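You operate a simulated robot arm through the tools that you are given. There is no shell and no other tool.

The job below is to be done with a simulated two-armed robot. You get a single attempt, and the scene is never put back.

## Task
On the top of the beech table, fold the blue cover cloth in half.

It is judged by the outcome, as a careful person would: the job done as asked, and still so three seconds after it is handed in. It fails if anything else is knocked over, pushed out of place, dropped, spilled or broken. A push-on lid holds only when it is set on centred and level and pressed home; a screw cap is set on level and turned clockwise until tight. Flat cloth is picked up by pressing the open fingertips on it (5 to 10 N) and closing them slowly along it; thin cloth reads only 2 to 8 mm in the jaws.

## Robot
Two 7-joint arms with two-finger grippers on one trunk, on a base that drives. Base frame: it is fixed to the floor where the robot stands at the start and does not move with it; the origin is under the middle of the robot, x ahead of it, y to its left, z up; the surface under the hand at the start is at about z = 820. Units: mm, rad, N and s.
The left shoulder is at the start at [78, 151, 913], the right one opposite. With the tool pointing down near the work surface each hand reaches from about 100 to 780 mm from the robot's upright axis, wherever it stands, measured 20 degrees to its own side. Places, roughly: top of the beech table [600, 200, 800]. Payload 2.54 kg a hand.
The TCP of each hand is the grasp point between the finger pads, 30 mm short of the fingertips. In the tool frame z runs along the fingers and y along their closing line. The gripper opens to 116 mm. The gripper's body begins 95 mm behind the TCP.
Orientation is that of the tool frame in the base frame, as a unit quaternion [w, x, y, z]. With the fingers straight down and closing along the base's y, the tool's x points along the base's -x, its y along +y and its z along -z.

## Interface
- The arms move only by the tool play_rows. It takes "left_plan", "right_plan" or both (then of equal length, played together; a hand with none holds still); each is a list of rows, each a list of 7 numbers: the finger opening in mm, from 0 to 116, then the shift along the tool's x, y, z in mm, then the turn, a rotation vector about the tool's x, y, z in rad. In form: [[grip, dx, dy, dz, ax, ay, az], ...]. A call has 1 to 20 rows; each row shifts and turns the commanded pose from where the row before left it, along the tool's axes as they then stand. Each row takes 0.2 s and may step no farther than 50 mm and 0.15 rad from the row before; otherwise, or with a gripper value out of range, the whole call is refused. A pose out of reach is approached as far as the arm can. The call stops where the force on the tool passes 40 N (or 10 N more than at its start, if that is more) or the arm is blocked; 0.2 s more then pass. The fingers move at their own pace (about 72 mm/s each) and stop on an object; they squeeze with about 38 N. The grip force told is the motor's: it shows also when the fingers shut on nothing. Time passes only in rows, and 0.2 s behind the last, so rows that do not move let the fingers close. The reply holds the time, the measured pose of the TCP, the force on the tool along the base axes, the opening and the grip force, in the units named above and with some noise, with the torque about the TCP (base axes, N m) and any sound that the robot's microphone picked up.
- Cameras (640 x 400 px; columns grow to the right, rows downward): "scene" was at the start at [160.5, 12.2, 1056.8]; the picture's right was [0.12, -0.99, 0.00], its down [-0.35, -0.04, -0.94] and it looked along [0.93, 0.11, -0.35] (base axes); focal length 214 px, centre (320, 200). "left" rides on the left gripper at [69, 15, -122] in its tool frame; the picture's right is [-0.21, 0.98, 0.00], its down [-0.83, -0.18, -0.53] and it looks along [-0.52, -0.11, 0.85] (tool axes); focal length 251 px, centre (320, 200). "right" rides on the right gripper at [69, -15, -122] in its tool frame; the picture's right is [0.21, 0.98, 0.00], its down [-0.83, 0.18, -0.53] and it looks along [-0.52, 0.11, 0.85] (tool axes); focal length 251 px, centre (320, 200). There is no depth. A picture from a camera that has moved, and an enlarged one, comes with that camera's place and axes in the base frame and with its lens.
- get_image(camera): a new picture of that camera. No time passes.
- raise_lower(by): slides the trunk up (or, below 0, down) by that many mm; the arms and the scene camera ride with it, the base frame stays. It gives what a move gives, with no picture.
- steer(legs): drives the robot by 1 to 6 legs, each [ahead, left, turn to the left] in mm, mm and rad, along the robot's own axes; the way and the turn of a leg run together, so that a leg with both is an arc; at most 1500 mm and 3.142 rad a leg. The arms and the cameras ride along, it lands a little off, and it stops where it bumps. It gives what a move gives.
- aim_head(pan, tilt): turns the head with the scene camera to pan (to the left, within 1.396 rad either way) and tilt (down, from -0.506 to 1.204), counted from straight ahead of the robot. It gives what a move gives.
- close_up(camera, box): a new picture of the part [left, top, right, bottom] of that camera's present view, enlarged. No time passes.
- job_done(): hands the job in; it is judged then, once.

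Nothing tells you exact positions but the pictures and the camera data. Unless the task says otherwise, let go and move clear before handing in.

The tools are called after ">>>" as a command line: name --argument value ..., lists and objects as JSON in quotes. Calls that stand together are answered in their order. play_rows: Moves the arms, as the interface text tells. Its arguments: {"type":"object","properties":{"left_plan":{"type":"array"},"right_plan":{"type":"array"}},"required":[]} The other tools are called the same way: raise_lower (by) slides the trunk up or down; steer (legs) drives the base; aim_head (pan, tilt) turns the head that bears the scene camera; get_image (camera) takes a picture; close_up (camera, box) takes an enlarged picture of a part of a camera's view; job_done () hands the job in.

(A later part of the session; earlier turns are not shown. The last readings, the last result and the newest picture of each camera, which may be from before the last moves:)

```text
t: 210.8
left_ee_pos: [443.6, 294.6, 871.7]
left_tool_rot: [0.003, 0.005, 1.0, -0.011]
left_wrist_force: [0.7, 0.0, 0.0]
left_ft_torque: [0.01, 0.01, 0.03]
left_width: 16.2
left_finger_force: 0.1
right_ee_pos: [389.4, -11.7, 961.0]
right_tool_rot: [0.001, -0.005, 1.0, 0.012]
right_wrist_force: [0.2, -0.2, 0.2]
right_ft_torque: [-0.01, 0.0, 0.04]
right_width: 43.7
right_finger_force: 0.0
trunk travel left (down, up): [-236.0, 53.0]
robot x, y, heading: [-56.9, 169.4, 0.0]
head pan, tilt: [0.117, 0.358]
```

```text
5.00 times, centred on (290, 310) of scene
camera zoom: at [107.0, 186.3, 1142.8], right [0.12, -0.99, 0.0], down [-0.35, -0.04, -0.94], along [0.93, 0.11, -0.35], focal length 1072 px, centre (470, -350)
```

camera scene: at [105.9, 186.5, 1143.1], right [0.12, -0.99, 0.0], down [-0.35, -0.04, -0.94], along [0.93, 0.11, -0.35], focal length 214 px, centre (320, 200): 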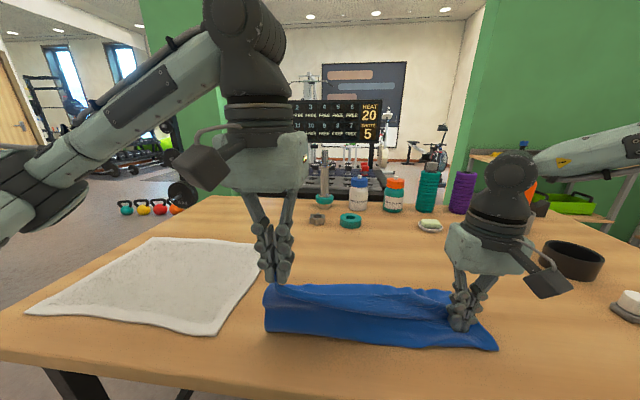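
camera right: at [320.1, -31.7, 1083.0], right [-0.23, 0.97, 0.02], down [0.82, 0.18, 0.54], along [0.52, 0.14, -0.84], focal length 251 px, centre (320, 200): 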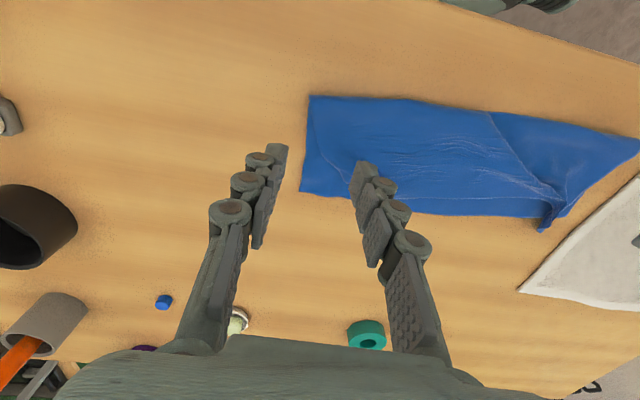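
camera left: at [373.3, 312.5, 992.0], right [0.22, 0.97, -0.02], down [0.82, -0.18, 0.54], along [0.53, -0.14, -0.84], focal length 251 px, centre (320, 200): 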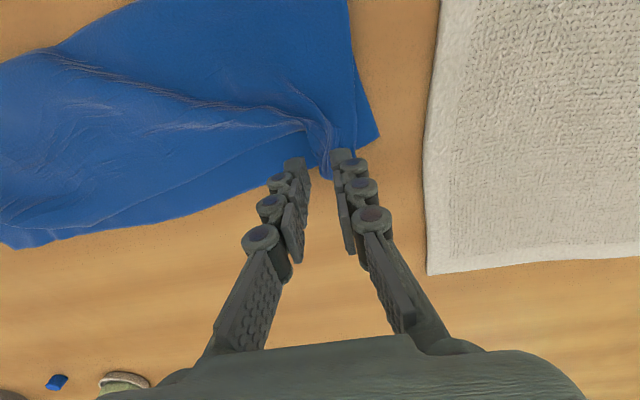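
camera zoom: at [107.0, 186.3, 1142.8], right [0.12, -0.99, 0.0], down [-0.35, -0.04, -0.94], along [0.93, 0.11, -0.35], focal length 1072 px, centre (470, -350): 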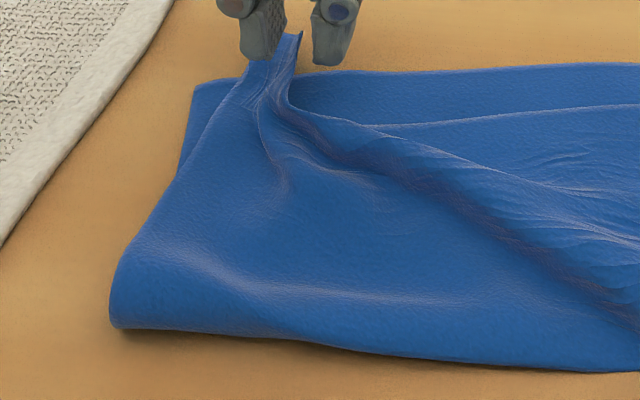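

I'll try smoothing with both hands instead: press the upper layer near its left and right ends and spread outward together, so the opposing pulls cancel on the lower layer.

>>> play_rows --left_plan '[[0, 0, 0, -10, 0, 0, 0], [0, 14, 4, 0, 0, 0, 0], [0, 14, 4, 0, 0, 0, 0], [0, 13, 3, 8, 0, 0, 0], [0, 0, 0, 8, 0, 0, 0]]' --right_plan '[[30, -9, 13, 15, 0, 0, 0], [0, -9, 13, 20, 0, 0, 0], [0, -9, 13, 25, 0, 0, 0], [0, -9, 13, 25, 0, 0, 0], [0, 0, 0, 12, 0, 0, 0]]'

>>> get_image --camera "left"

>>> get_image --camera "right"

```text
t: 212.0
left_ee_pos: [403.5, 305.9, 867.5]
left_tool_rot: [0.004, 0.005, 1.0, -0.012]
left_wrist_force: [0.5, 0.1, -0.7]
left_ft_torque: [-0.02, -0.02, 0.01]
left_width: 0.0
left_finger_force: 28.9
right_ee_pos: [425.7, 41.6, 865.0]
right_tool_rot: [0.001, -0.005, 1.0, 0.012]
right_wrist_force: [0.1, -0.5, 0.2]
right_ft_torque: [0.0, 0.0, 0.03]
right_width: 0.2
right_finger_force: 28.6
trunk travel left (down, up): [-236.0, 53.0]
robot x, y, heading: [-53.2, 175.2, 0.005]
head pan, tilt: [0.117, 0.358]
```

```text
taken
camera left: at [332.6, 323.4, 986.9], right [0.22, 0.97, -0.02], down [0.82, -0.18, 0.54], along [0.53, -0.14, -0.84], focal length 251 px, centre (320, 200)
```

left: 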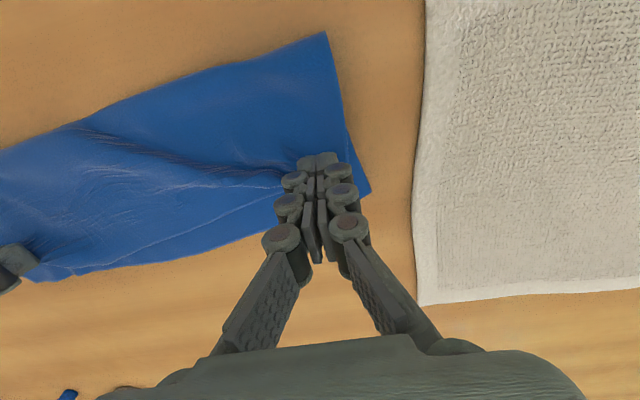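

```text
taken
camera right: at [355.5, 23.2, 988.2], right [-0.23, 0.97, 0.02], down [0.82, 0.18, 0.54], along [0.52, 0.14, -0.84], focal length 251 px, centre (320, 200)
```

right: 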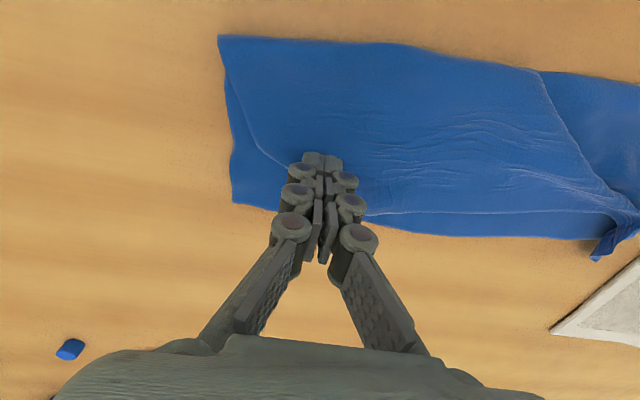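

Both tips are over the ends of the upper layer. I'll lower them to a light press.

>>> play_rows --left_plan '[[0, 0, 0, 7, 0, 0, 0], [0, 0, 0, 5, 0, 0, 0], [0, 0, 0, 2, 0, 0, 0], [0, 0, 0, 1, 0, 0, 0], [0, 0, 0, 1, 0, 0, 0]]' --right_plan '[[0, 0, 0, 6, 0, 0, 0], [0, 0, 0, 4, 0, 0, 0], [0, 0, 0, 2, 0, 0, 0], [0, 0, 0, 1, 0, 0, 0], [0, 0, 0, 1, 0, 0, 0]]'

>>> play_rows --left_plan '[[0, 0, 0, 1, 0, 0, 0], [0, 0, 0, 0, 0, 0, 0]]' --right_plan '[[0, 0, 0, 1, 0, 0, 0], [0, 0, 0, 0, 0, 0, 0]]'

```text
t: 213.2
left_ee_pos: [402.9, 306.1, 850.9]
left_tool_rot: [0.003, 0.005, 1.0, -0.011]
left_wrist_force: [0.4, 0.3, 0.5]
left_ft_torque: [0.05, -0.03, -0.01]
left_width: 0.0
left_finger_force: 28.8
right_ee_pos: [424.5, 42.3, 851.5]
right_tool_rot: [0.001, -0.005, 1.0, 0.012]
right_wrist_force: [-0.3, 0.2, -0.5]
right_ft_torque: [0.02, -0.03, -0.01]
right_width: 0.0
right_finger_force: 28.3
trunk travel left (down, up): [-236.0, 53.0]
robot x, y, heading: [-53.5, 173.6, 0.005]
head pan, tilt: [0.117, 0.358]
```

```text
t: 213.8
left_ee_pos: [402.8, 305.2, 849.9]
left_tool_rot: [0.003, 0.004, 1.0, -0.012]
left_wrist_force: [0.2, 0.0, 2.1]
left_ft_torque: [-0.02, 0.03, -0.01]
left_width: 0.0
left_finger_force: 29.1
right_ee_pos: [425.7, 41.6, 850.7]
right_tool_rot: [0.001, -0.005, 1.0, 0.013]
right_wrist_force: [0.8, 0.1, 2.0]
right_ft_torque: [-0.01, -0.02, 0.02]
right_width: 0.0
right_finger_force: 28.9
trunk travel left (down, up): [-236.0, 53.0]
robot x, y, heading: [-55.8, 176.6, 0.002]
head pan, tilt: [0.117, 0.358]
```

Contact at 2 N on each. I'll press slightly more and spread outward together.

>>> play_rows --left_plan '[[0, 0, 0, 0.5, 0, 0, 0], [0, 0, 1.5, 0, 0, 0, 0], [0, 0, 2, 0, 0, 0, 0], [0, 0, 2, 0, 0, 0, 0], [0, 0, 2, 0, 0, 0, 0], [0, 0, 2, 0, 0, 0, 0], [0, 0, 2, 0, 0, 0, 0]]' --right_plan '[[0, 0, 0, 0.5, 0, 0, 0], [0, -1, -3, 0, 0, 0, 0], [0, -1, -3, 0, 0, 0, 0], [0, -1, -3, 0, 0, 0, 0], [0, -1, -3, 0, 0, 0, 0], [0, -1, -3, 0, 0, 0, 0], [0, -1, -3, 0, 0, 0, 0]]'

>>> get_image --camera "right"

>>> get_image --camera "left"

>>> close_up --camera "scene" --box '[240, 240, 510, 370]'

```text
t: 215.4
left_ee_pos: [402.3, 317.6, 848.5]
left_tool_rot: [0.003, 0.004, 1.0, -0.011]
left_wrist_force: [-0.4, -2.6, 4.7]
left_ft_torque: [-0.06, 0.03, 0.01]
left_width: 0.3
left_finger_force: 28.7
right_ee_pos: [431.4, 24.7, 850.6]
right_tool_rot: [0.002, -0.006, 1.0, 0.013]
right_wrist_force: [-0.9, 3.0, 4.2]
right_ft_torque: [0.08, -0.01, 0.04]
right_width: 0.0
right_finger_force: 29.0
trunk travel left (down, up): [-236.0, 53.0]
robot x, y, heading: [-52.1, 176.1, 0.003]
head pan, tilt: [0.117, 0.358]
```

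```text
taken
camera right: at [361.8, 5.3, 972.1], right [-0.23, 0.97, 0.02], down [0.82, 0.18, 0.54], along [0.52, 0.14, -0.84], focal length 251 px, centre (320, 200)
```

right: 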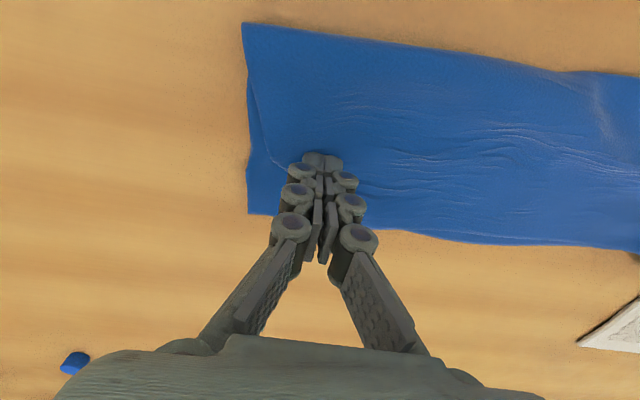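

```text
taken
camera left: at [331.9, 335.2, 970.0], right [0.22, 0.97, -0.02], down [0.82, -0.18, 0.54], along [0.53, -0.14, -0.84], focal length 251 px, centre (320, 200)
```

left: 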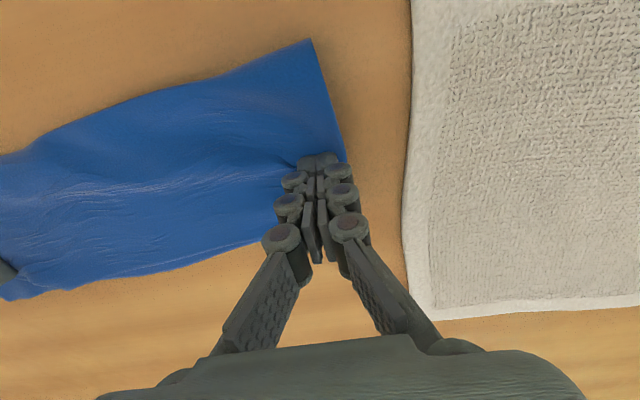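

```text
2.37 times, centred on (375, 305) of scene
camera zoom: at [106.2, 186.2, 1142.9], right [0.12, -0.99, 0.0], down [-0.35, -0.04, -0.94], along [0.93, 0.11, -0.35], focal length 508 px, centre (190, -49)
```

zoom: 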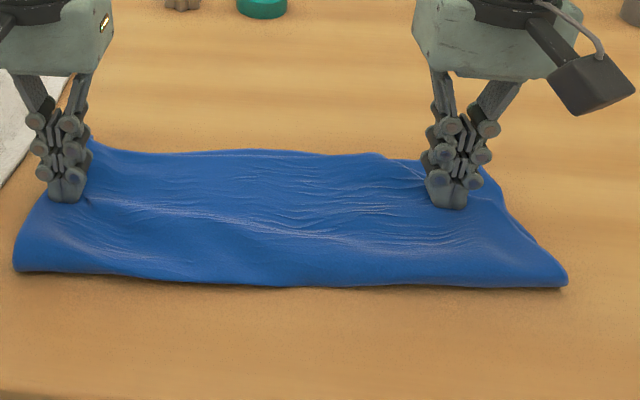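

The smoothing works very well, pulling the upper layer flat. I'll continue a little further.

>>> play_rows --left_plan '[[0, 0, 1.5, 0, 0, 0, 0], [0, 0, 1.5, 0, 0, 0, 0], [0, 0, 1.5, 0, 0, 0, 0], [0, 0, 1, 0, 0, 0, 0], [0, 0, 1, 0, 0, 0, 0]]' --right_plan '[[0, -2.5, -3, 0, 0, 0, 0], [0, -2.5, -3, 0, 0, 0, 0], [0, -2.5, -3, 0, 0, 0, 0], [0, -2.5, -2, 0, 0, 0, 0], [0, -2.5, -2, 0, 0, 0, 0]]'

>>> play_rows --left_plan '[[0, 0, 0, -5, 0, 0, 0], [0, 0, 0, -15, 0, 0, 0], [10, 10, 0, -25, 0, 0, 0], [30, 20, 0, -30, 0, 0, 0], [40, 20, 0, -30, 0, 0, 0]]' --right_plan '[[0, 0, 0, -5, 0, 0, 0], [0, 0, 0, -15, 0, 0, 0], [10, 10, -10, -25, 0, 0, 0], [30, 20, -15, -30, 0, 0, 0], [40, 20, -15, -30, 0, 0, 0]]'

>>> get_image --camera "right"

>>> get_image --camera "left"

>>> close_up --camera "scene" --box '[240, 240, 510, 370]'

```text
t: 216.6
left_ee_pos: [401.4, 323.7, 848.6]
left_tool_rot: [0.005, 0.004, 1.0, -0.011]
left_wrist_force: [1.4, -3.7, 6.0]
left_ft_torque: [-0.08, -0.05, 0.01]
left_width: 0.1
left_finger_force: 28.7
right_ee_pos: [443.7, 12.3, 850.3]
right_tool_rot: [0.001, -0.007, 1.0, 0.013]
right_wrist_force: [-2.3, 5.4, 9.8]
right_ft_torque: [0.12, 0.07, -0.02]
right_width: 0.1
right_finger_force: 28.6
trunk travel left (down, up): [-236.0, 53.0]
robot x, y, heading: [-52.8, 172.4, 0.003]
head pan, tilt: [0.117, 0.358]
```

```text
t: 217.8
left_ee_pos: [350.3, 326.3, 953.8]
left_tool_rot: [0.004, 0.004, 1.0, -0.01]
left_wrist_force: [0.0, 0.3, -0.7]
left_ft_torque: [0.0, 0.01, -0.05]
left_width: 40.4
left_finger_force: 0.1
right_ee_pos: [394.2, -33.0, 952.9]
right_tool_rot: [0.001, -0.007, 1.0, 0.012]
right_wrist_force: [0.0, -0.2, 0.5]
right_ft_torque: [0.02, 0.01, -0.03]
right_width: 39.9
right_finger_force: 0.0
trunk travel left (down, up): [-236.0, 53.0]
robot x, y, heading: [-51.4, 174.9, 0.003]
head pan, tilt: [0.117, 0.358]
```

```text
taken
camera right: at [324.1, -51.7, 1076.0], right [-0.23, 0.97, 0.02], down [0.82, 0.18, 0.54], along [0.52, 0.14, -0.84], focal length 251 px, centre (320, 200)
```

right: 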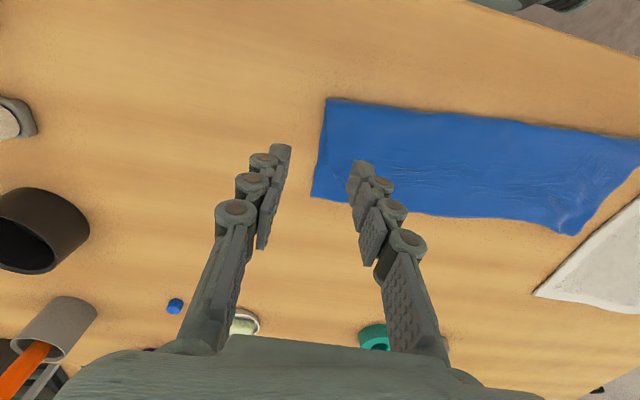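

```text
taken
camera left: at [280.5, 345.2, 1075.2], right [0.22, 0.97, -0.02], down [0.82, -0.18, 0.54], along [0.53, -0.14, -0.84], focal length 251 px, centre (320, 200)
```

left: 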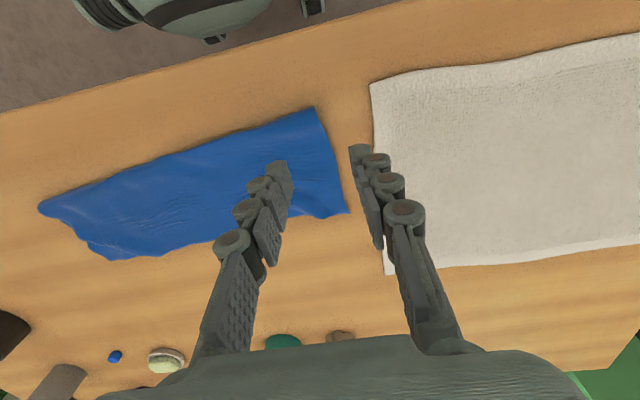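

```text
2.37 times, centred on (375, 305) of scene
camera zoom: at [106.2, 186.0, 1142.9], right [0.12, -0.99, 0.0], down [-0.35, -0.04, -0.94], along [0.93, 0.11, -0.35], focal length 508 px, centre (190, -49)
```

zoom: 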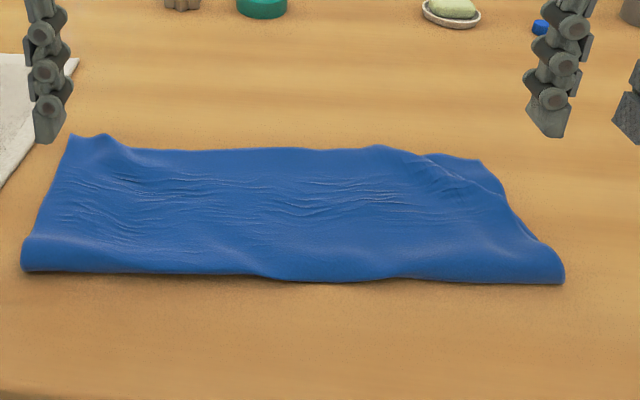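

That's a much better result: a neat half-fold. I'll lift a bit further aside and measure all the corners.

>>> close_up --camera "left" --box '[20, 90, 360, 280]'

>>> close_up --camera "right" --box '[300, 80, 640, 250]'

>>> close_up --camera "scene" --box '[240, 285, 300, 360]'

>>> close_up --camera "scene" --box '[400, 290, 490, 365]'

```text
1.88 times, centred on (190, 185) of left
camera zoom: at [280.5, 345.2, 1075.2], right [0.22, 0.97, -0.02], down [0.82, -0.18, 0.54], along [0.53, -0.14, -0.84], focal length 473 px, centre (565, 228)
```

zoom: 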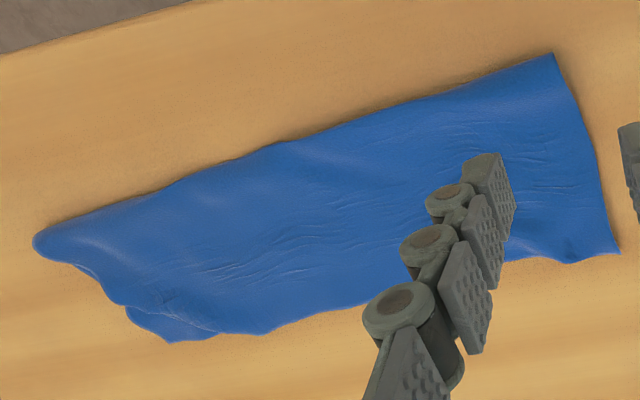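

```text
1.88 times, centred on (470, 165) of right
camera zoom: at [324.1, -51.7, 1076.0], right [-0.23, 0.97, 0.02], down [0.82, 0.18, 0.54], along [0.52, 0.14, -0.84], focal length 473 px, centre (38, 266)
```

zoom: 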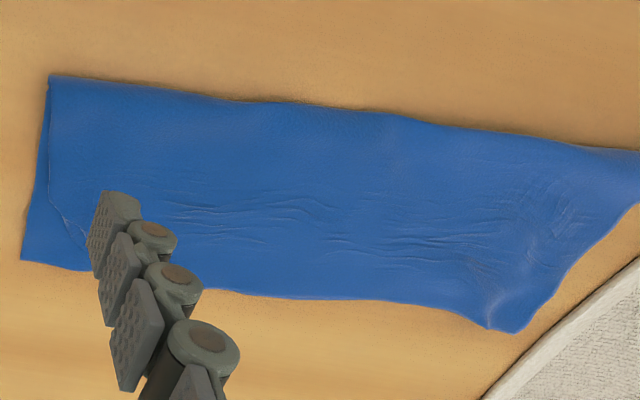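

```text
5.33 times, centred on (270, 322) of scene
camera zoom: at [106.2, 186.0, 1142.9], right [0.12, -0.99, 0.0], down [-0.35, -0.04, -0.94], along [0.93, 0.11, -0.35], focal length 1144 px, centre (587, -453)
```

zoom: 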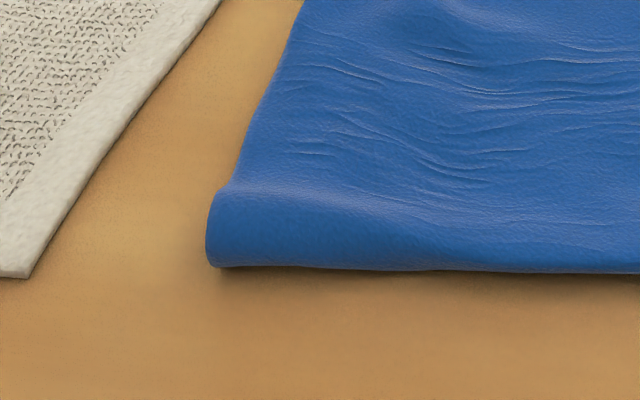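

```text
5.33 times, centred on (445, 328) of scene
camera zoom: at [106.2, 186.0, 1142.9], right [0.12, -0.99, 0.0], down [-0.35, -0.04, -0.94], along [0.93, 0.11, -0.35], focal length 1144 px, centre (-347, -480)
```

zoom: 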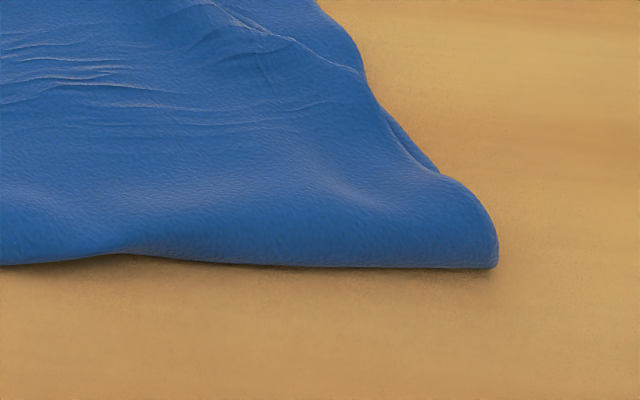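

The left corners coincide well, but the upper layer's right corner appears tucked under itself along a diagonal. I'll bring the right hand over the upper edge near (487,75), where it overhangs the lower hem slightly, and look.

>>> play_rows --right_plan '[[40, -23, 27, 0, 0, 0, 0], [40, -23, 27, 15, 0, 0, 0], [40, -24, 27, 20, 0, 0, 0], [40, -23, 27, 25, 0, 0, 0]]'

>>> get_image --camera "right"

>>> close_up --camera "right" --box '[160, 90, 400, 250]'

```text
t: 218.8
left_ee_pos: [352.5, 327.9, 955.0]
left_tool_rot: [0.002, 0.005, 1.0, -0.01]
left_wrist_force: [0.1, -0.4, 0.3]
left_ft_torque: [0.01, 0.0, 0.02]
left_width: 40.1
left_finger_force: 0.1
right_ee_pos: [486.8, 77.2, 894.4]
right_tool_rot: [0.001, -0.005, 1.0, 0.013]
right_wrist_force: [-0.1, 0.4, 0.2]
right_ft_torque: [0.02, 0.04, -0.01]
right_width: 40.3
right_finger_force: 0.0
trunk travel left (down, up): [-236.0, 53.0]
robot x, y, heading: [-53.8, 171.7, -0.003]
head pan, tilt: [0.117, 0.358]
```

```text
taken
camera right: at [417.0, 58.7, 1016.5], right [-0.22, 0.97, 0.02], down [0.82, 0.17, 0.54], along [0.52, 0.14, -0.84], focal length 251 px, centre (320, 200)
```

right: 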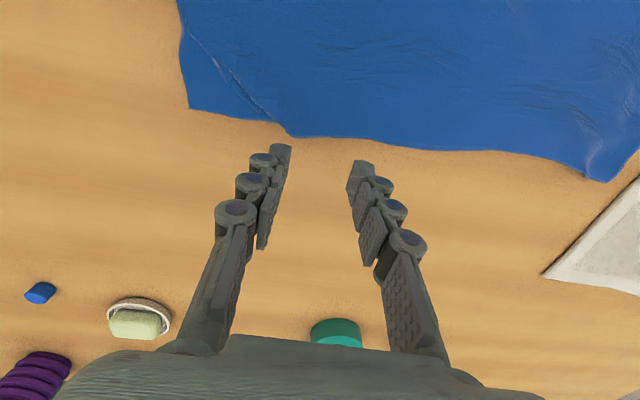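

```text
2.50 times, centred on (280, 170) of right
camera zoom: at [417.0, 58.7, 1016.5], right [-0.22, 0.97, 0.02], down [0.82, 0.17, 0.54], along [0.52, 0.14, -0.84], focal length 629 px, centre (420, 275)
```

zoom: 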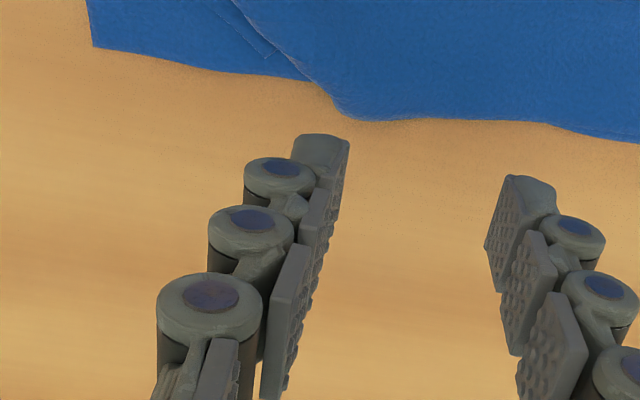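

I can see it clearly: the upper corner is folded under along a line from (436,-10) to (482,55), while the lower corner is at (479,-21). I'll gather the overhanging upper edge near (484,85), lift it, and let the corner spring out.

>>> play_rows --right_plan '[[40, 3, 8, 12, 0, 0, 0], [40, 0, 0, 14, 0, 0, 0], [40, 0, 0, 12, 0, 0, 0], [40, 0, 0, 4, 0, 0, 0], [40, 0, 0, 1.5, 0, 0, 0], [40, 0, 0, 0, 0, 0, 0]]'

>>> get_image --camera "right"

```text
t: 220.2
left_ee_pos: [352.8, 328.0, 954.3]
left_tool_rot: [0.004, 0.004, 1.0, -0.012]
left_wrist_force: [0.6, 0.5, -0.7]
left_ft_torque: [0.01, -0.01, -0.04]
left_width: 39.9
left_finger_force: 0.0
right_ee_pos: [479.5, 80.9, 852.3]
right_tool_rot: [0.002, -0.005, 1.0, 0.013]
right_wrist_force: [0.5, 0.9, 2.7]
right_ft_torque: [-0.05, 0.01, -0.03]
right_width: 39.8
right_finger_force: 0.1
right hand out of reach, approached as far as the arm can: row 1, 4
trunk travel left (down, up): [-236.0, 53.0]
robot x, y, heading: [-54.6, 175.8, 0.003]
head pan, tilt: [0.117, 0.358]
```

```text
taken
camera right: at [409.7, 62.0, 974.7], right [-0.23, 0.97, 0.03], down [0.82, 0.18, 0.54], along [0.52, 0.14, -0.84], focal length 251 px, centre (320, 200)
```

right: 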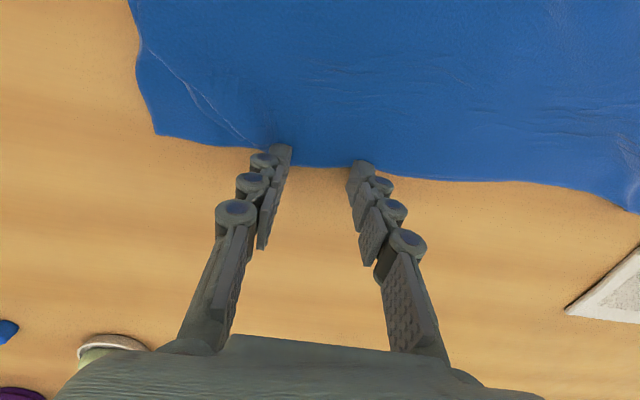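

The right arm is at its limit and slightly over the lower hem. I'll rise, drive forward a little, and come down again just beyond the lower hem.

>>> play_rows --right_plan '[[40, 0, 0, -8, 0, 0, 0], [40, 0, 0, -12, 0, 0, 0]]'

>>> steer --legs '[[30, 25, 0]]'

>>> play_rows --right_plan '[[40, 12, -10, 0, 0, 0, 0], [40, 12, -10, 0, 0, 0, 0]]'

>>> get_image --camera "right"

```text
t: 220.8
left_ee_pos: [352.0, 327.1, 954.2]
left_tool_rot: [0.003, 0.005, 1.0, -0.011]
left_wrist_force: [0.3, -0.6, -0.1]
left_ft_torque: [0.02, -0.03, -0.03]
left_width: 40.1
left_finger_force: 0.2
right_ee_pos: [478.9, 81.8, 871.0]
right_tool_rot: [0.0, -0.005, 1.0, 0.012]
right_wrist_force: [0.9, 1.3, 0.1]
right_ft_torque: [-0.02, 0.0, 0.01]
right_width: 40.1
right_finger_force: 0.0
trunk travel left (down, up): [-236.0, 53.0]
robot x, y, heading: [-54.7, 171.8, 0.004]
head pan, tilt: [0.117, 0.358]
```

```text
t: 221.8
left_ee_pos: [381.5, 352.0, 952.7]
left_tool_rot: [0.003, 0.004, 1.0, -0.011]
left_wrist_force: [-0.2, -0.3, -0.1]
left_ft_torque: [-0.01, -0.02, 0.0]
left_width: 39.9
left_finger_force: 0.0
right_ee_pos: [509.0, 106.4, 872.7]
right_tool_rot: [0.0, -0.005, 1.0, 0.012]
right_wrist_force: [-0.4, 0.1, -0.9]
right_ft_torque: [-0.07, 0.04, 0.0]
right_width: 40.1
right_finger_force: 0.1
trunk travel left (down, up): [-236.0, 53.0]
robot x, y, heading: [-24.3, 204.6, -0.0]
head pan, tilt: [0.117, 0.358]
```

```text
t: 222.4
left_ee_pos: [382.9, 352.3, 954.6]
left_tool_rot: [0.003, 0.004, 1.0, -0.011]
left_wrist_force: [0.5, 0.0, 0.4]
left_ft_torque: [0.02, -0.01, 0.04]
left_width: 39.9
left_finger_force: 0.0
right_ee_pos: [485.9, 85.8, 871.7]
right_tool_rot: [0.001, -0.005, 1.0, 0.012]
right_wrist_force: [-0.1, 0.3, -0.2]
right_ft_torque: [-0.03, 0.03, -0.01]
right_width: 40.2
right_finger_force: 0.1
trunk travel left (down, up): [-236.0, 53.0]
robot x, y, heading: [-25.9, 198.7, 0.004]
head pan, tilt: [0.117, 0.358]
```

```text
taken
camera right: at [415.3, 67.3, 993.3], right [-0.22, 0.97, 0.02], down [0.82, 0.18, 0.54], along [0.52, 0.14, -0.84], focal length 251 px, centre (320, 200)
```

right: 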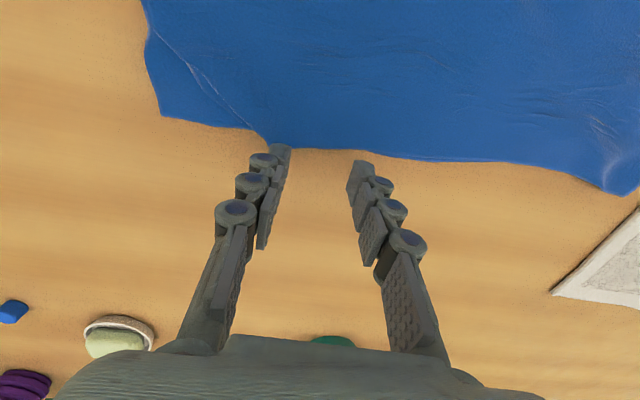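

There's no clear overhang there, so I'll instead pinch the folded edge itself: its midpoint is at (459,22). I'll move there and turn the right gripper about 55° so the fingers straddle that diagonal fold.

>>> play_rows --right_plan '[[44, 9, -21, -6, 0, 0, 0], [44, 9, -21, -6, 0, 0, 0], [44, 9, -22, -6, 0, 0, 0], [44, 0, 0, 0, 0, 0, -0.136], [44, 0, 0, 0, 0, 0, -0.136], [44, 0, 0, 0, 0, 0, -0.136], [44, 0, 0, 0, 0, 0, -0.136], [44, 0, 0, 0, 0, 0, -0.136], [44, 0, 0, 0, 0, 0, -0.136], [44, 0, 0, 0, 0, 0, -0.136]]'

>>> get_image --camera "right"

>>> close_up --camera "scene" --box '[380, 220, 520, 340]'

```text
t: 224.6
left_ee_pos: [381.9, 352.3, 954.7]
left_tool_rot: [0.004, 0.004, 1.0, -0.011]
left_wrist_force: [0.7, 0.0, 0.8]
left_ft_torque: [-0.05, -0.01, -0.02]
left_width: 40.0
left_finger_force: 0.0
right_ee_pos: [452.5, 27.6, 890.8]
right_tool_rot: [0.007, -0.461, 0.887, 0.009]
right_wrist_force: [-0.6, 1.1, 0.7]
right_ft_torque: [0.0, 0.0, -0.02]
right_width: 43.7
right_finger_force: 0.1
right hand out of reach, approached as far as the arm can: row 10
trunk travel left (down, up): [-236.0, 53.0]
robot x, y, heading: [-19.6, 199.7, 0.0]
head pan, tilt: [0.117, 0.358]
```

```text
taken
camera right: at [424.4, -40.1, 1010.3], right [-0.92, 0.39, 0.0], down [0.32, 0.77, 0.55], along [0.21, 0.51, -0.83], focal length 251 px, centre (320, 200)
```

right: 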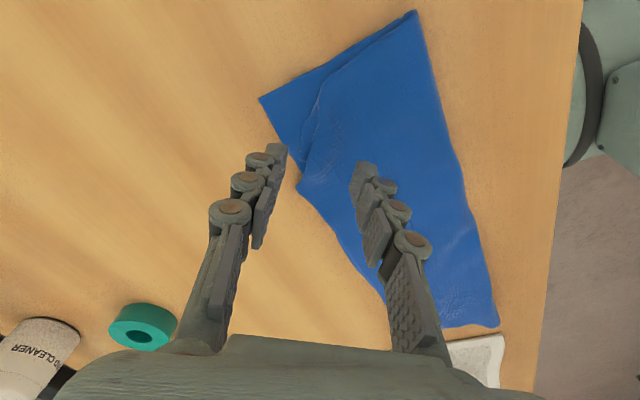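

```text
3.33 times, centred on (450, 280) of scene
camera zoom: at [136.7, 211.6, 1142.9], right [0.12, -0.99, 0.0], down [-0.35, -0.04, -0.94], along [0.93, 0.11, -0.35], focal length 715 px, centre (-113, -67)
```

zoom: 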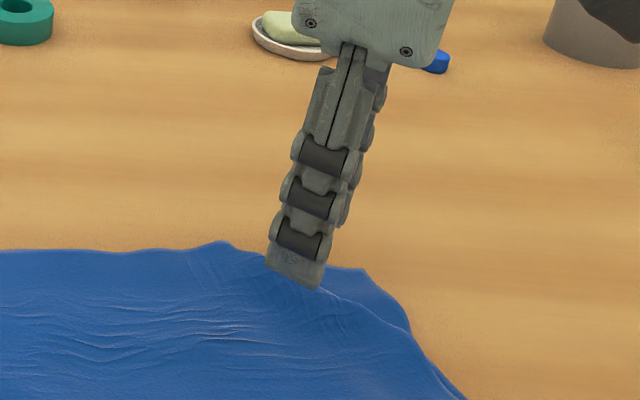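

The rotated view shows the diagonal fold well, with its midpoint at about (454,8). I'll centre on it and lower to just above the cloth.

>>> play_rows --right_plan '[[36, 7.6, -6.2, 8, 0, 0, 0], [36, 7.6, -6.3, 10, 0, 0, 0], [36, 0, 0, 12, 0, 0, 0]]'

>>> close_up --camera "right" --box '[220, 60, 420, 220]'

>>> close_up --camera "scene" --box '[380, 220, 520, 340]'

```text
t: 225.4
left_ee_pos: [381.2, 352.0, 954.0]
left_tool_rot: [0.004, 0.004, 1.0, -0.011]
left_wrist_force: [-0.6, -0.8, 0.2]
left_ft_torque: [-0.02, 0.02, 0.01]
left_width: 39.8
left_finger_force: 0.1
right_ee_pos: [443.9, 18.1, 859.6]
right_tool_rot: [0.007, -0.462, 0.887, 0.008]
right_wrist_force: [0.7, -1.0, 0.1]
right_ft_torque: [0.02, 0.01, -0.03]
right_width: 36.0
right_finger_force: 0.1
right hand out of reach, approached as far as the arm can: row 1, 2
trunk travel left (down, up): [-236.0, 53.0]
robot x, y, heading: [-24.9, 198.5, 0.001]
head pan, tilt: [0.117, 0.358]
```

```text
2.50 times, centred on (320, 140) of right
camera zoom: at [415.6, -48.5, 979.7], right [-0.92, 0.39, 0.01], down [0.32, 0.77, 0.55], along [0.21, 0.51, -0.83], focal length 629 px, centre (320, 350)
```

zoom: 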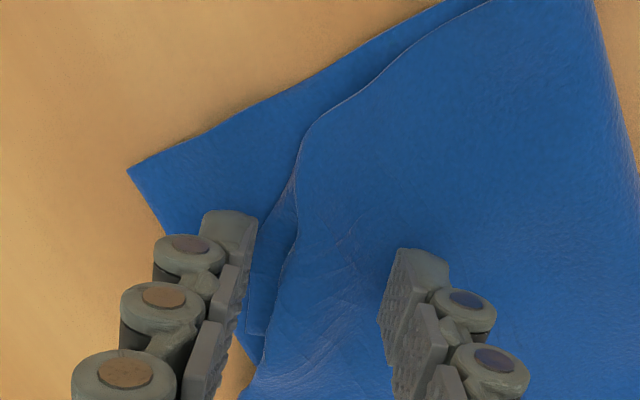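

```text
3.33 times, centred on (450, 280) of scene
camera zoom: at [136.9, 211.4, 1142.8], right [0.12, -0.99, 0.0], down [-0.35, -0.04, -0.94], along [0.93, 0.11, -0.35], focal length 715 px, centre (-113, -67)
```

zoom: 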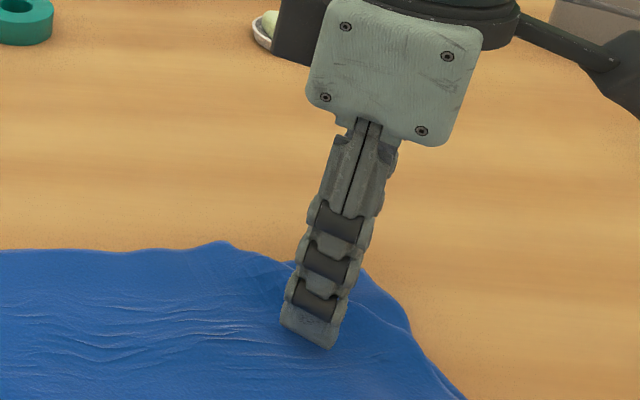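

This close view shows it is a small pleat: the upper corner itself is exposed as a narrow strip at about (463,22), with the rest of the layer lapped over it. I'll turn the gripper back, pin the left part with the left hand, and drag just that strip outward with the closed right fingertips.

>>> play_rows --left_plan '[[20, 0, -15, 10, 0, 0, 0], [0, -10, -20, 15, 0, 0, 0], [0, -10, -22, 15, 0, 0, 0], [0, -10, -22, 15, 0, 0, 0], [0, -8, -20, 15, 0, 0, 0], [0, 0, 0, 10, 0, 0, 0], [0, 0, 0, 6, 0, 0, 0], [0, 0, 0, 0, 0, 0, 0], [0, 0, 0, 0, 0, 0, 0]]' --right_plan '[[20, 0, 0, -12, 0, 0, 0.133], [0, 0, 0, -8, 0, 0, 0.133], [0, 0, 0, 0, 0, 0, 0.133], [0, 0, 0, 0, 0, 0, 0.133], [0, 0, 0, 0, 0, 0, 0.133], [0, 0, 0, 0, 0, 0, 0.133], [0, 0, 0, 0, 0, 0, 0.133], [0, -10, 0, 0, 0, 0, 0], [0, -9, 0, 4, 0, 0, 0]]'

>>> get_image --camera "right"

>>> get_image --camera "left"

```text
t: 227.4
left_ee_pos: [418.2, 251.9, 872.4]
left_tool_rot: [0.004, 0.005, 1.0, -0.012]
left_wrist_force: [-0.7, -0.1, -0.2]
left_ft_torque: [0.02, 0.01, 0.01]
left_width: 0.2
left_finger_force: 28.7
right_ee_pos: [463.5, 18.6, 873.2]
right_tool_rot: [0.0, -0.015, 1.0, 0.012]
right_wrist_force: [-0.7, -0.2, -0.5]
right_ft_torque: [-0.01, -0.04, 0.0]
right_width: 0.0
right_finger_force: 28.5
trunk travel left (down, up): [-236.0, 53.0]
robot x, y, heading: [-25.4, 198.3, -0.002]
head pan, tilt: [0.117, 0.358]
```

```text
taken
camera right: at [394.3, -1.5, 996.2], right [-0.24, 0.97, 0.02], down [0.82, 0.19, 0.54], along [0.52, 0.15, -0.84], focal length 251 px, centre (320, 200)
```

right: 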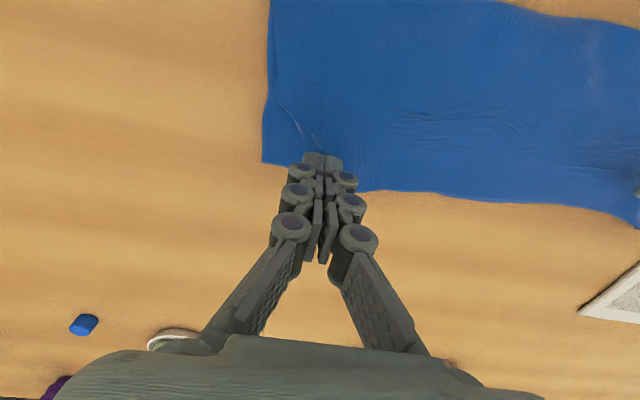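

```text
taken
camera left: at [348.6, 269.8, 992.1], right [0.22, 0.97, -0.02], down [0.82, -0.18, 0.54], along [0.53, -0.14, -0.84], focal length 251 px, centre (320, 200)
```

left: 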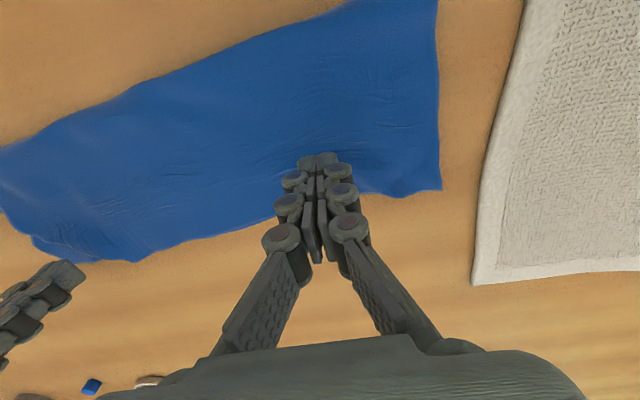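

Both hands are in place. I'll lower them to contact.

>>> play_rows --left_plan '[[0, 0, 0, 8, 0, 0, 0], [0, 0, 0, 7, 0, 0, 0], [0, 0, 0, 4, 0, 0, 0], [0, 0, 0, 2, 0, 0, 0], [0, 0, 0, 1, 0, 0, 0], [0, 0, 0, 0.7, 0, 0, 0]]' --right_plan '[[0, 0, -2, 8, 0, 0, 0], [0, 0, 0, 7, 0, 0, 0], [0, 0, 0, 4, 0, 0, 0], [0, 0, 0, 2, 0, 0, 0], [0, 0, 0, 1, 0, 0, 0], [0, 0, 0, 0.5, 0, 0, 0]]'

>>> play_rows --left_plan '[[0, 0, 0, 0.8, 0, 0, 0], [0, 0, 0, 0, 0, 0, 0]]' --right_plan '[[0, 0, 0, 0.8, 0, 0, 0], [0, 0, 0, 0, 0, 0, 0]]'

```text
t: 228.8
left_ee_pos: [419.0, 251.2, 849.2]
left_tool_rot: [0.004, 0.005, 1.0, -0.012]
left_wrist_force: [-0.3, 0.8, 4.9]
left_ft_torque: [0.03, 0.03, -0.01]
left_width: 0.1
left_finger_force: 28.5
right_ee_pos: [463.3, 16.2, 852.2]
right_tool_rot: [0.0, -0.016, 1.0, 0.014]
right_wrist_force: [-0.1, -0.6, 0.2]
right_ft_torque: [0.0, -0.03, -0.01]
right_width: 0.0
right_finger_force: 28.3
trunk travel left (down, up): [-236.0, 53.0]
robot x, y, heading: [-22.7, 201.7, 0.001]
head pan, tilt: [0.117, 0.358]
```

```text
t: 229.4
left_ee_pos: [418.8, 250.5, 848.8]
left_tool_rot: [0.006, 0.004, 1.0, -0.012]
left_wrist_force: [-1.6, 1.9, 14.2]
left_ft_torque: [0.12, 0.11, -0.01]
left_width: 0.0
left_finger_force: 28.4
right_ee_pos: [463.5, 17.3, 851.8]
right_tool_rot: [0.002, -0.015, 1.0, 0.014]
right_wrist_force: [0.5, 0.5, 0.5]
right_ft_torque: [0.02, 0.0, 0.0]
right_width: 0.0
right_finger_force: 28.7
trunk travel left (down, up): [-236.0, 53.0]
robot x, y, heading: [-24.5, 196.8, 0.002]
head pan, tilt: [0.117, 0.358]
```

>>> play_rows --right_plan '[[0, 0, 0, 0.8, 0, 0, 0], [0, 0, 0, 0.8, 0, 0, 0], [0, 0, 0, 0, 0, 0, 0]]'

>>> play_rows --right_plan '[[0, 0, 0, 0.5, 0, 0, 0], [0, 0, -3, 0, 0, 0, 0], [0, -0.5, -4, 0, 0, 0, 0], [0, -0.5, -4, 0, 0, 0, 0], [0, -0.5, -4, 0, 0, 0, 0]]'

>>> get_image --camera "right"

>>> close_up --camera "scene" --box '[350, 240, 520, 360]'

```text
t: 230.2
left_ee_pos: [419.4, 251.1, 848.2]
left_tool_rot: [0.005, 0.004, 1.0, -0.011]
left_wrist_force: [-1.1, 3.0, 19.5]
left_ft_torque: [0.13, 0.08, -0.04]
left_width: 0.0
left_finger_force: 28.2
right_ee_pos: [461.5, 17.1, 849.9]
right_tool_rot: [0.001, -0.015, 1.0, 0.012]
right_wrist_force: [-0.2, -0.1, 0.8]
right_ft_torque: [-0.02, -0.01, 0.02]
right_width: 0.1
right_finger_force: 29.1
trunk travel left (down, up): [-236.0, 53.0]
robot x, y, heading: [-22.5, 199.2, 0.002]
head pan, tilt: [0.117, 0.358]
```

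```text
t: 231.4
left_ee_pos: [419.5, 251.9, 848.5]
left_tool_rot: [0.005, 0.004, 1.0, -0.011]
left_wrist_force: [2.9, 1.3, 22.9]
left_ft_torque: [0.17, 0.06, 0.0]
left_width: 0.1
left_finger_force: 29.2
right_ee_pos: [465.0, 3.4, 849.8]
right_tool_rot: [0.001, -0.016, 1.0, 0.011]
right_wrist_force: [0.8, 1.9, 4.8]
right_ft_torque: [0.09, 0.07, -0.01]
right_width: 0.0
right_finger_force: 28.7
trunk travel left (down, up): [-236.0, 53.0]
robot x, y, heading: [-22.8, 199.6, 0.006]
head pan, tilt: [0.117, 0.358]
```

```text
taken
camera right: at [395.0, -17.4, 971.5], right [-0.25, 0.97, 0.02], down [0.82, 0.19, 0.54], along [0.52, 0.15, -0.84], focal length 251 px, centre (320, 200)
```

right: 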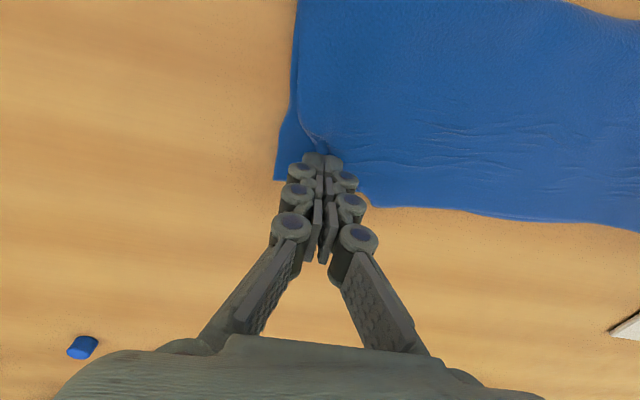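

```text
3.33 times, centred on (435, 300) of scene
camera zoom: at [135.4, 211.6, 1143.2], right [0.12, -0.99, 0.0], down [-0.35, -0.04, -0.94], along [0.93, 0.11, -0.35], focal length 715 px, centre (-63, -133)
```

zoom: 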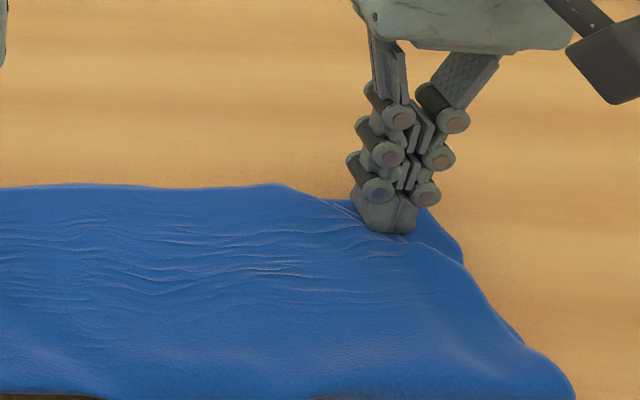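

The lower corner hasn't moved, so the strip is sliding out as intended. I'll continue the drag.

>>> play_rows --right_plan '[[0, -0.5, -4, 0.1, 0, 0, 0], [0, -0.5, -4, 0.1, 0, 0, 0], [0, -0.5, -4, 0, 0, 0, 0], [0, -0.5, -4, 0, 0, 0, 0], [0, 0, -3, 0, 0, 0, 0]]'

>>> play_rows --left_plan '[[0, 0, 0, -3, 0, 0, 0], [0, 0, 0, -15, 0, 0, 0], [0, 10, 0, -30, 0, 0, 0], [0, 15, 0, -35, 0, 0, 0]]' --right_plan '[[0, 0, 0, -4, 0, 0, 0], [0, 0, 0, -12, 0, 0, 0], [0, 10, -15, -30, 0, 0, 0], [0, 20, -20, -35, 0, 0, 0]]'

>>> get_image --camera "right"

>>> close_up --camera "right" --box '[290, 90, 500, 240]'

>>> close_up --camera "scene" --box '[230, 240, 510, 380]'

```text
t: 232.6
left_ee_pos: [419.6, 250.5, 848.3]
left_tool_rot: [0.005, 0.005, 1.0, -0.011]
left_wrist_force: [4.3, 2.7, 25.5]
left_ft_torque: [0.16, 0.02, -0.05]
left_width: 0.1
left_finger_force: 29.0
right_ee_pos: [467.2, -17.0, 849.6]
right_tool_rot: [0.001, -0.015, 1.0, 0.012]
right_wrist_force: [-0.2, 1.7, 2.7]
right_ft_torque: [0.1, 0.05, -0.01]
right_width: 0.3
right_finger_force: 29.3
trunk travel left (down, up): [-236.0, 53.0]
robot x, y, heading: [-23.3, 199.8, 0.001]
head pan, tilt: [0.117, 0.358]
```

```text
t: 233.6
left_ee_pos: [394.1, 252.9, 929.8]
left_tool_rot: [0.003, 0.005, 1.0, -0.01]
left_wrist_force: [-0.4, -0.7, 0.3]
left_ft_torque: [0.01, 0.0, 0.02]
left_width: 0.0
left_finger_force: 28.5
right_ee_pos: [437.1, -54.8, 926.3]
right_tool_rot: [0.0, -0.016, 1.0, 0.013]
right_wrist_force: [0.0, 0.8, 0.2]
right_ft_torque: [0.0, 0.0, -0.01]
right_width: 0.3
right_finger_force: 28.4
trunk travel left (down, up): [-236.0, 53.0]
robot x, y, heading: [-28.7, 196.4, -0.004]
head pan, tilt: [0.117, 0.358]
```

```text
taken
camera right: at [368.2, -75.2, 1049.2], right [-0.25, 0.97, 0.02], down [0.82, 0.19, 0.54], along [0.52, 0.15, -0.84], focal length 251 px, centre (320, 200)
```

right: 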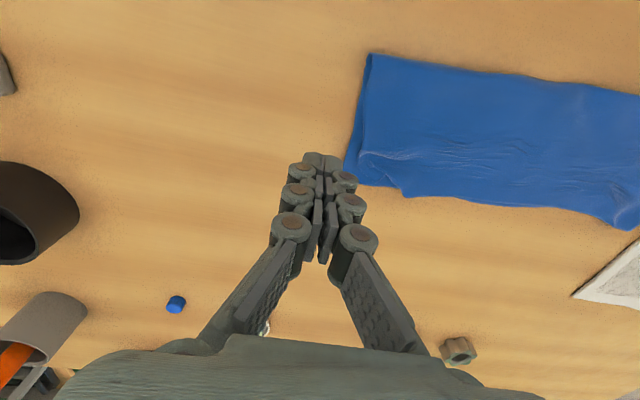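

```text
2.67 times, centred on (395, 165) of right
camera zoom: at [368.2, -75.2, 1049.2], right [-0.25, 0.97, 0.02], down [0.82, 0.19, 0.54], along [0.52, 0.15, -0.84], focal length 670 px, centre (120, 293)
```

zoom: 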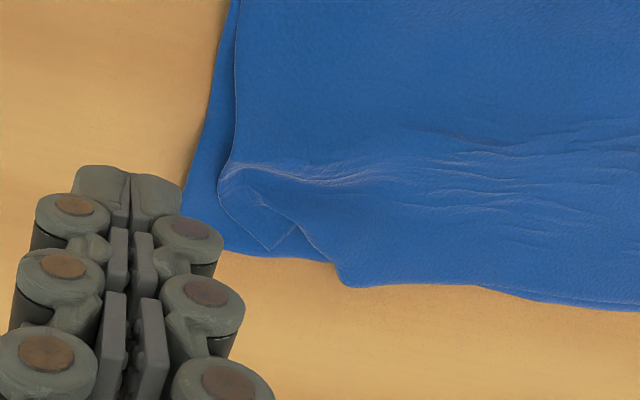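

```text
2.29 times, centred on (370, 310) of scene
camera zoom: at [136.1, 211.1, 1142.9], right [0.12, -0.99, 0.0], down [-0.35, -0.04, -0.94], along [0.93, 0.11, -0.35], focal length 490 px, centre (206, -51)
```

zoom: 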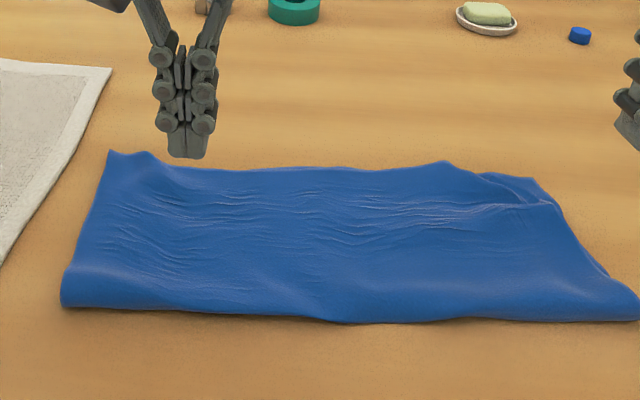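

That drew the corner out by about 18 mm; it now sits at (475,14) against the lower corner at (479,-24). I'll repeat the drag once more on the corner piece.

>>> play_rows --left_plan '[[0, -13, 0, 20, 0, 0, 0], [0, -12, 0, 25, 0, 0, 0], [0, 0, 0, 20, 0, 0, 0], [0, 0, 0, 11, 0, 0, 0], [0, 0, 0, 3, 0, 0, 0], [0, 0, 0, 1.2, 0, 0, 0], [0, 0, 0, 0.8, 0, 0, 0]]' --right_plan '[[0, -10, 22, 10, 0, 0, 0], [0, -10, 22, 15, 0, 0, 0], [0, -6, 20, 20, 0, 0, 0], [0, 0, 0, 18, 0, 0, 0], [0, 0, 0, 9, 0, 0, 0], [0, 0, 0, 2, 0, 0, 0], [0, 0, 0, 1, 0, 0, 0]]'

>>> get_image --camera "right"

```text
t: 235.2
left_ee_pos: [420.1, 251.3, 850.0]
left_tool_rot: [0.004, 0.004, 1.0, -0.01]
left_wrist_force: [0.4, -0.4, -0.2]
left_ft_torque: [-0.02, 0.0, -0.01]
left_width: 0.2
left_finger_force: 28.9
right_ee_pos: [463.0, 12.6, 854.1]
right_tool_rot: [0.0, -0.015, 1.0, 0.012]
right_wrist_force: [-0.6, 0.1, 0.4]
right_ft_torque: [0.01, -0.05, -0.01]
right_width: 0.0
right_finger_force: 28.5
trunk travel left (down, up): [-236.0, 53.0]
robot x, y, heading: [-24.1, 192.7, 0.007]
head pan, tilt: [0.117, 0.358]
```

```text
taken
camera right: at [393.9, -8.0, 975.8], right [-0.25, 0.97, 0.02], down [0.82, 0.19, 0.54], along [0.52, 0.15, -0.84], focal length 251 px, centre (320, 200)
```

right: 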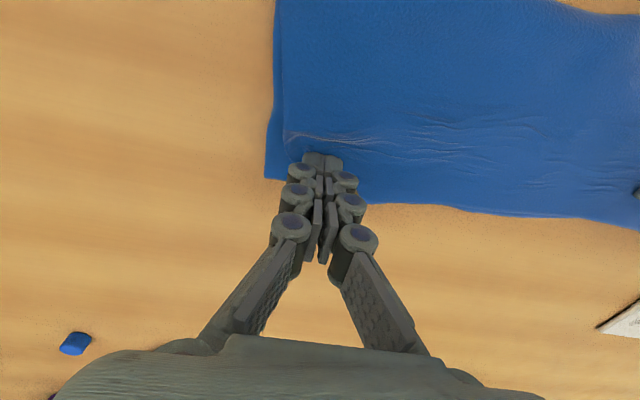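

Positioned over the corner piece. I'll press lightly with both and drag outward.

>>> play_rows --left_plan '[[0, 0, 0, 1, 0, 0, 0], [0, 0, 0, 0.6, 0, 0, 0], [0, 0, 0, 0, 0, 0, 0]]' --right_plan '[[0, 0, -2, 1.5, 0, 0, 0], [0, 0, 0, 1.5, 0, 0, 0], [0, 0, 0, 0.8, 0, 0, 0]]'

>>> play_rows --right_plan '[[0, 0, 0, 0.6, 0, 0, 0], [0, -0.5, -4, 0, 0, 0, 0], [0, -1, -4, 0, 0, 0, 0], [0, -1, -4, 0, 0, 0, 0], [0, -1, -4, 0, 0, 0, 0], [0, -1, -4, 0, 0, 0, 0], [0, -1, -4, 0, 0, 0, 0], [0, -1, -4, 0, 0, 0, 0]]'

>>> get_image --camera "right"

```text
t: 236.0
left_ee_pos: [419.6, 251.2, 850.1]
left_tool_rot: [0.004, 0.005, 1.0, -0.012]
left_wrist_force: [2.2, 0.1, 7.3]
left_ft_torque: [0.02, -0.08, -0.03]
left_width: 0.0
left_finger_force: 28.5
right_ee_pos: [463.1, 10.1, 850.4]
right_tool_rot: [0.0, -0.015, 1.0, 0.013]
right_wrist_force: [0.1, -0.2, 1.0]
right_ft_torque: [0.03, 0.0, 0.0]
right_width: 0.0
right_finger_force: 28.7
trunk travel left (down, up): [-236.0, 53.0]
robot x, y, heading: [-23.6, 193.8, 0.0]
head pan, tilt: [0.117, 0.358]
```

```text
t: 237.8
left_ee_pos: [418.3, 251.3, 849.2]
left_tool_rot: [0.004, 0.005, 1.0, -0.011]
left_wrist_force: [3.1, -0.7, 13.0]
left_ft_torque: [0.01, -0.09, -0.04]
left_width: 0.0
left_finger_force: 29.0
right_ee_pos: [470.0, -16.8, 849.6]
right_tool_rot: [0.001, -0.016, 1.0, 0.013]
right_wrist_force: [0.0, 1.0, 1.0]
right_ft_torque: [0.07, 0.04, 0.02]
right_width: 0.0
right_finger_force: 28.8
trunk travel left (down, up): [-236.0, 53.0]
robot x, y, heading: [-27.7, 199.2, 0.003]
head pan, tilt: [0.117, 0.358]
```

```text
taken
camera right: at [400.7, -37.4, 971.5], right [-0.25, 0.97, 0.02], down [0.82, 0.19, 0.54], along [0.52, 0.15, -0.84], focal length 251 px, centre (320, 200)
```

right: 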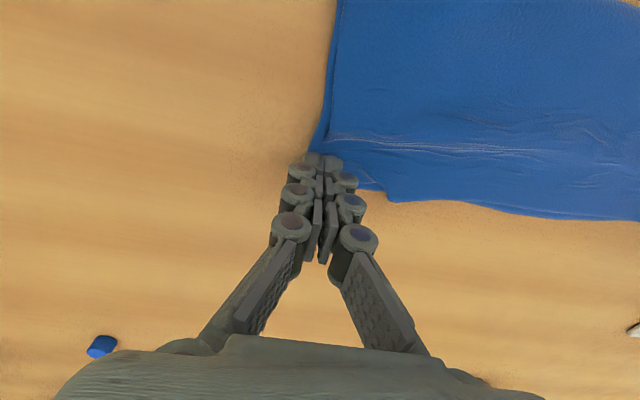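

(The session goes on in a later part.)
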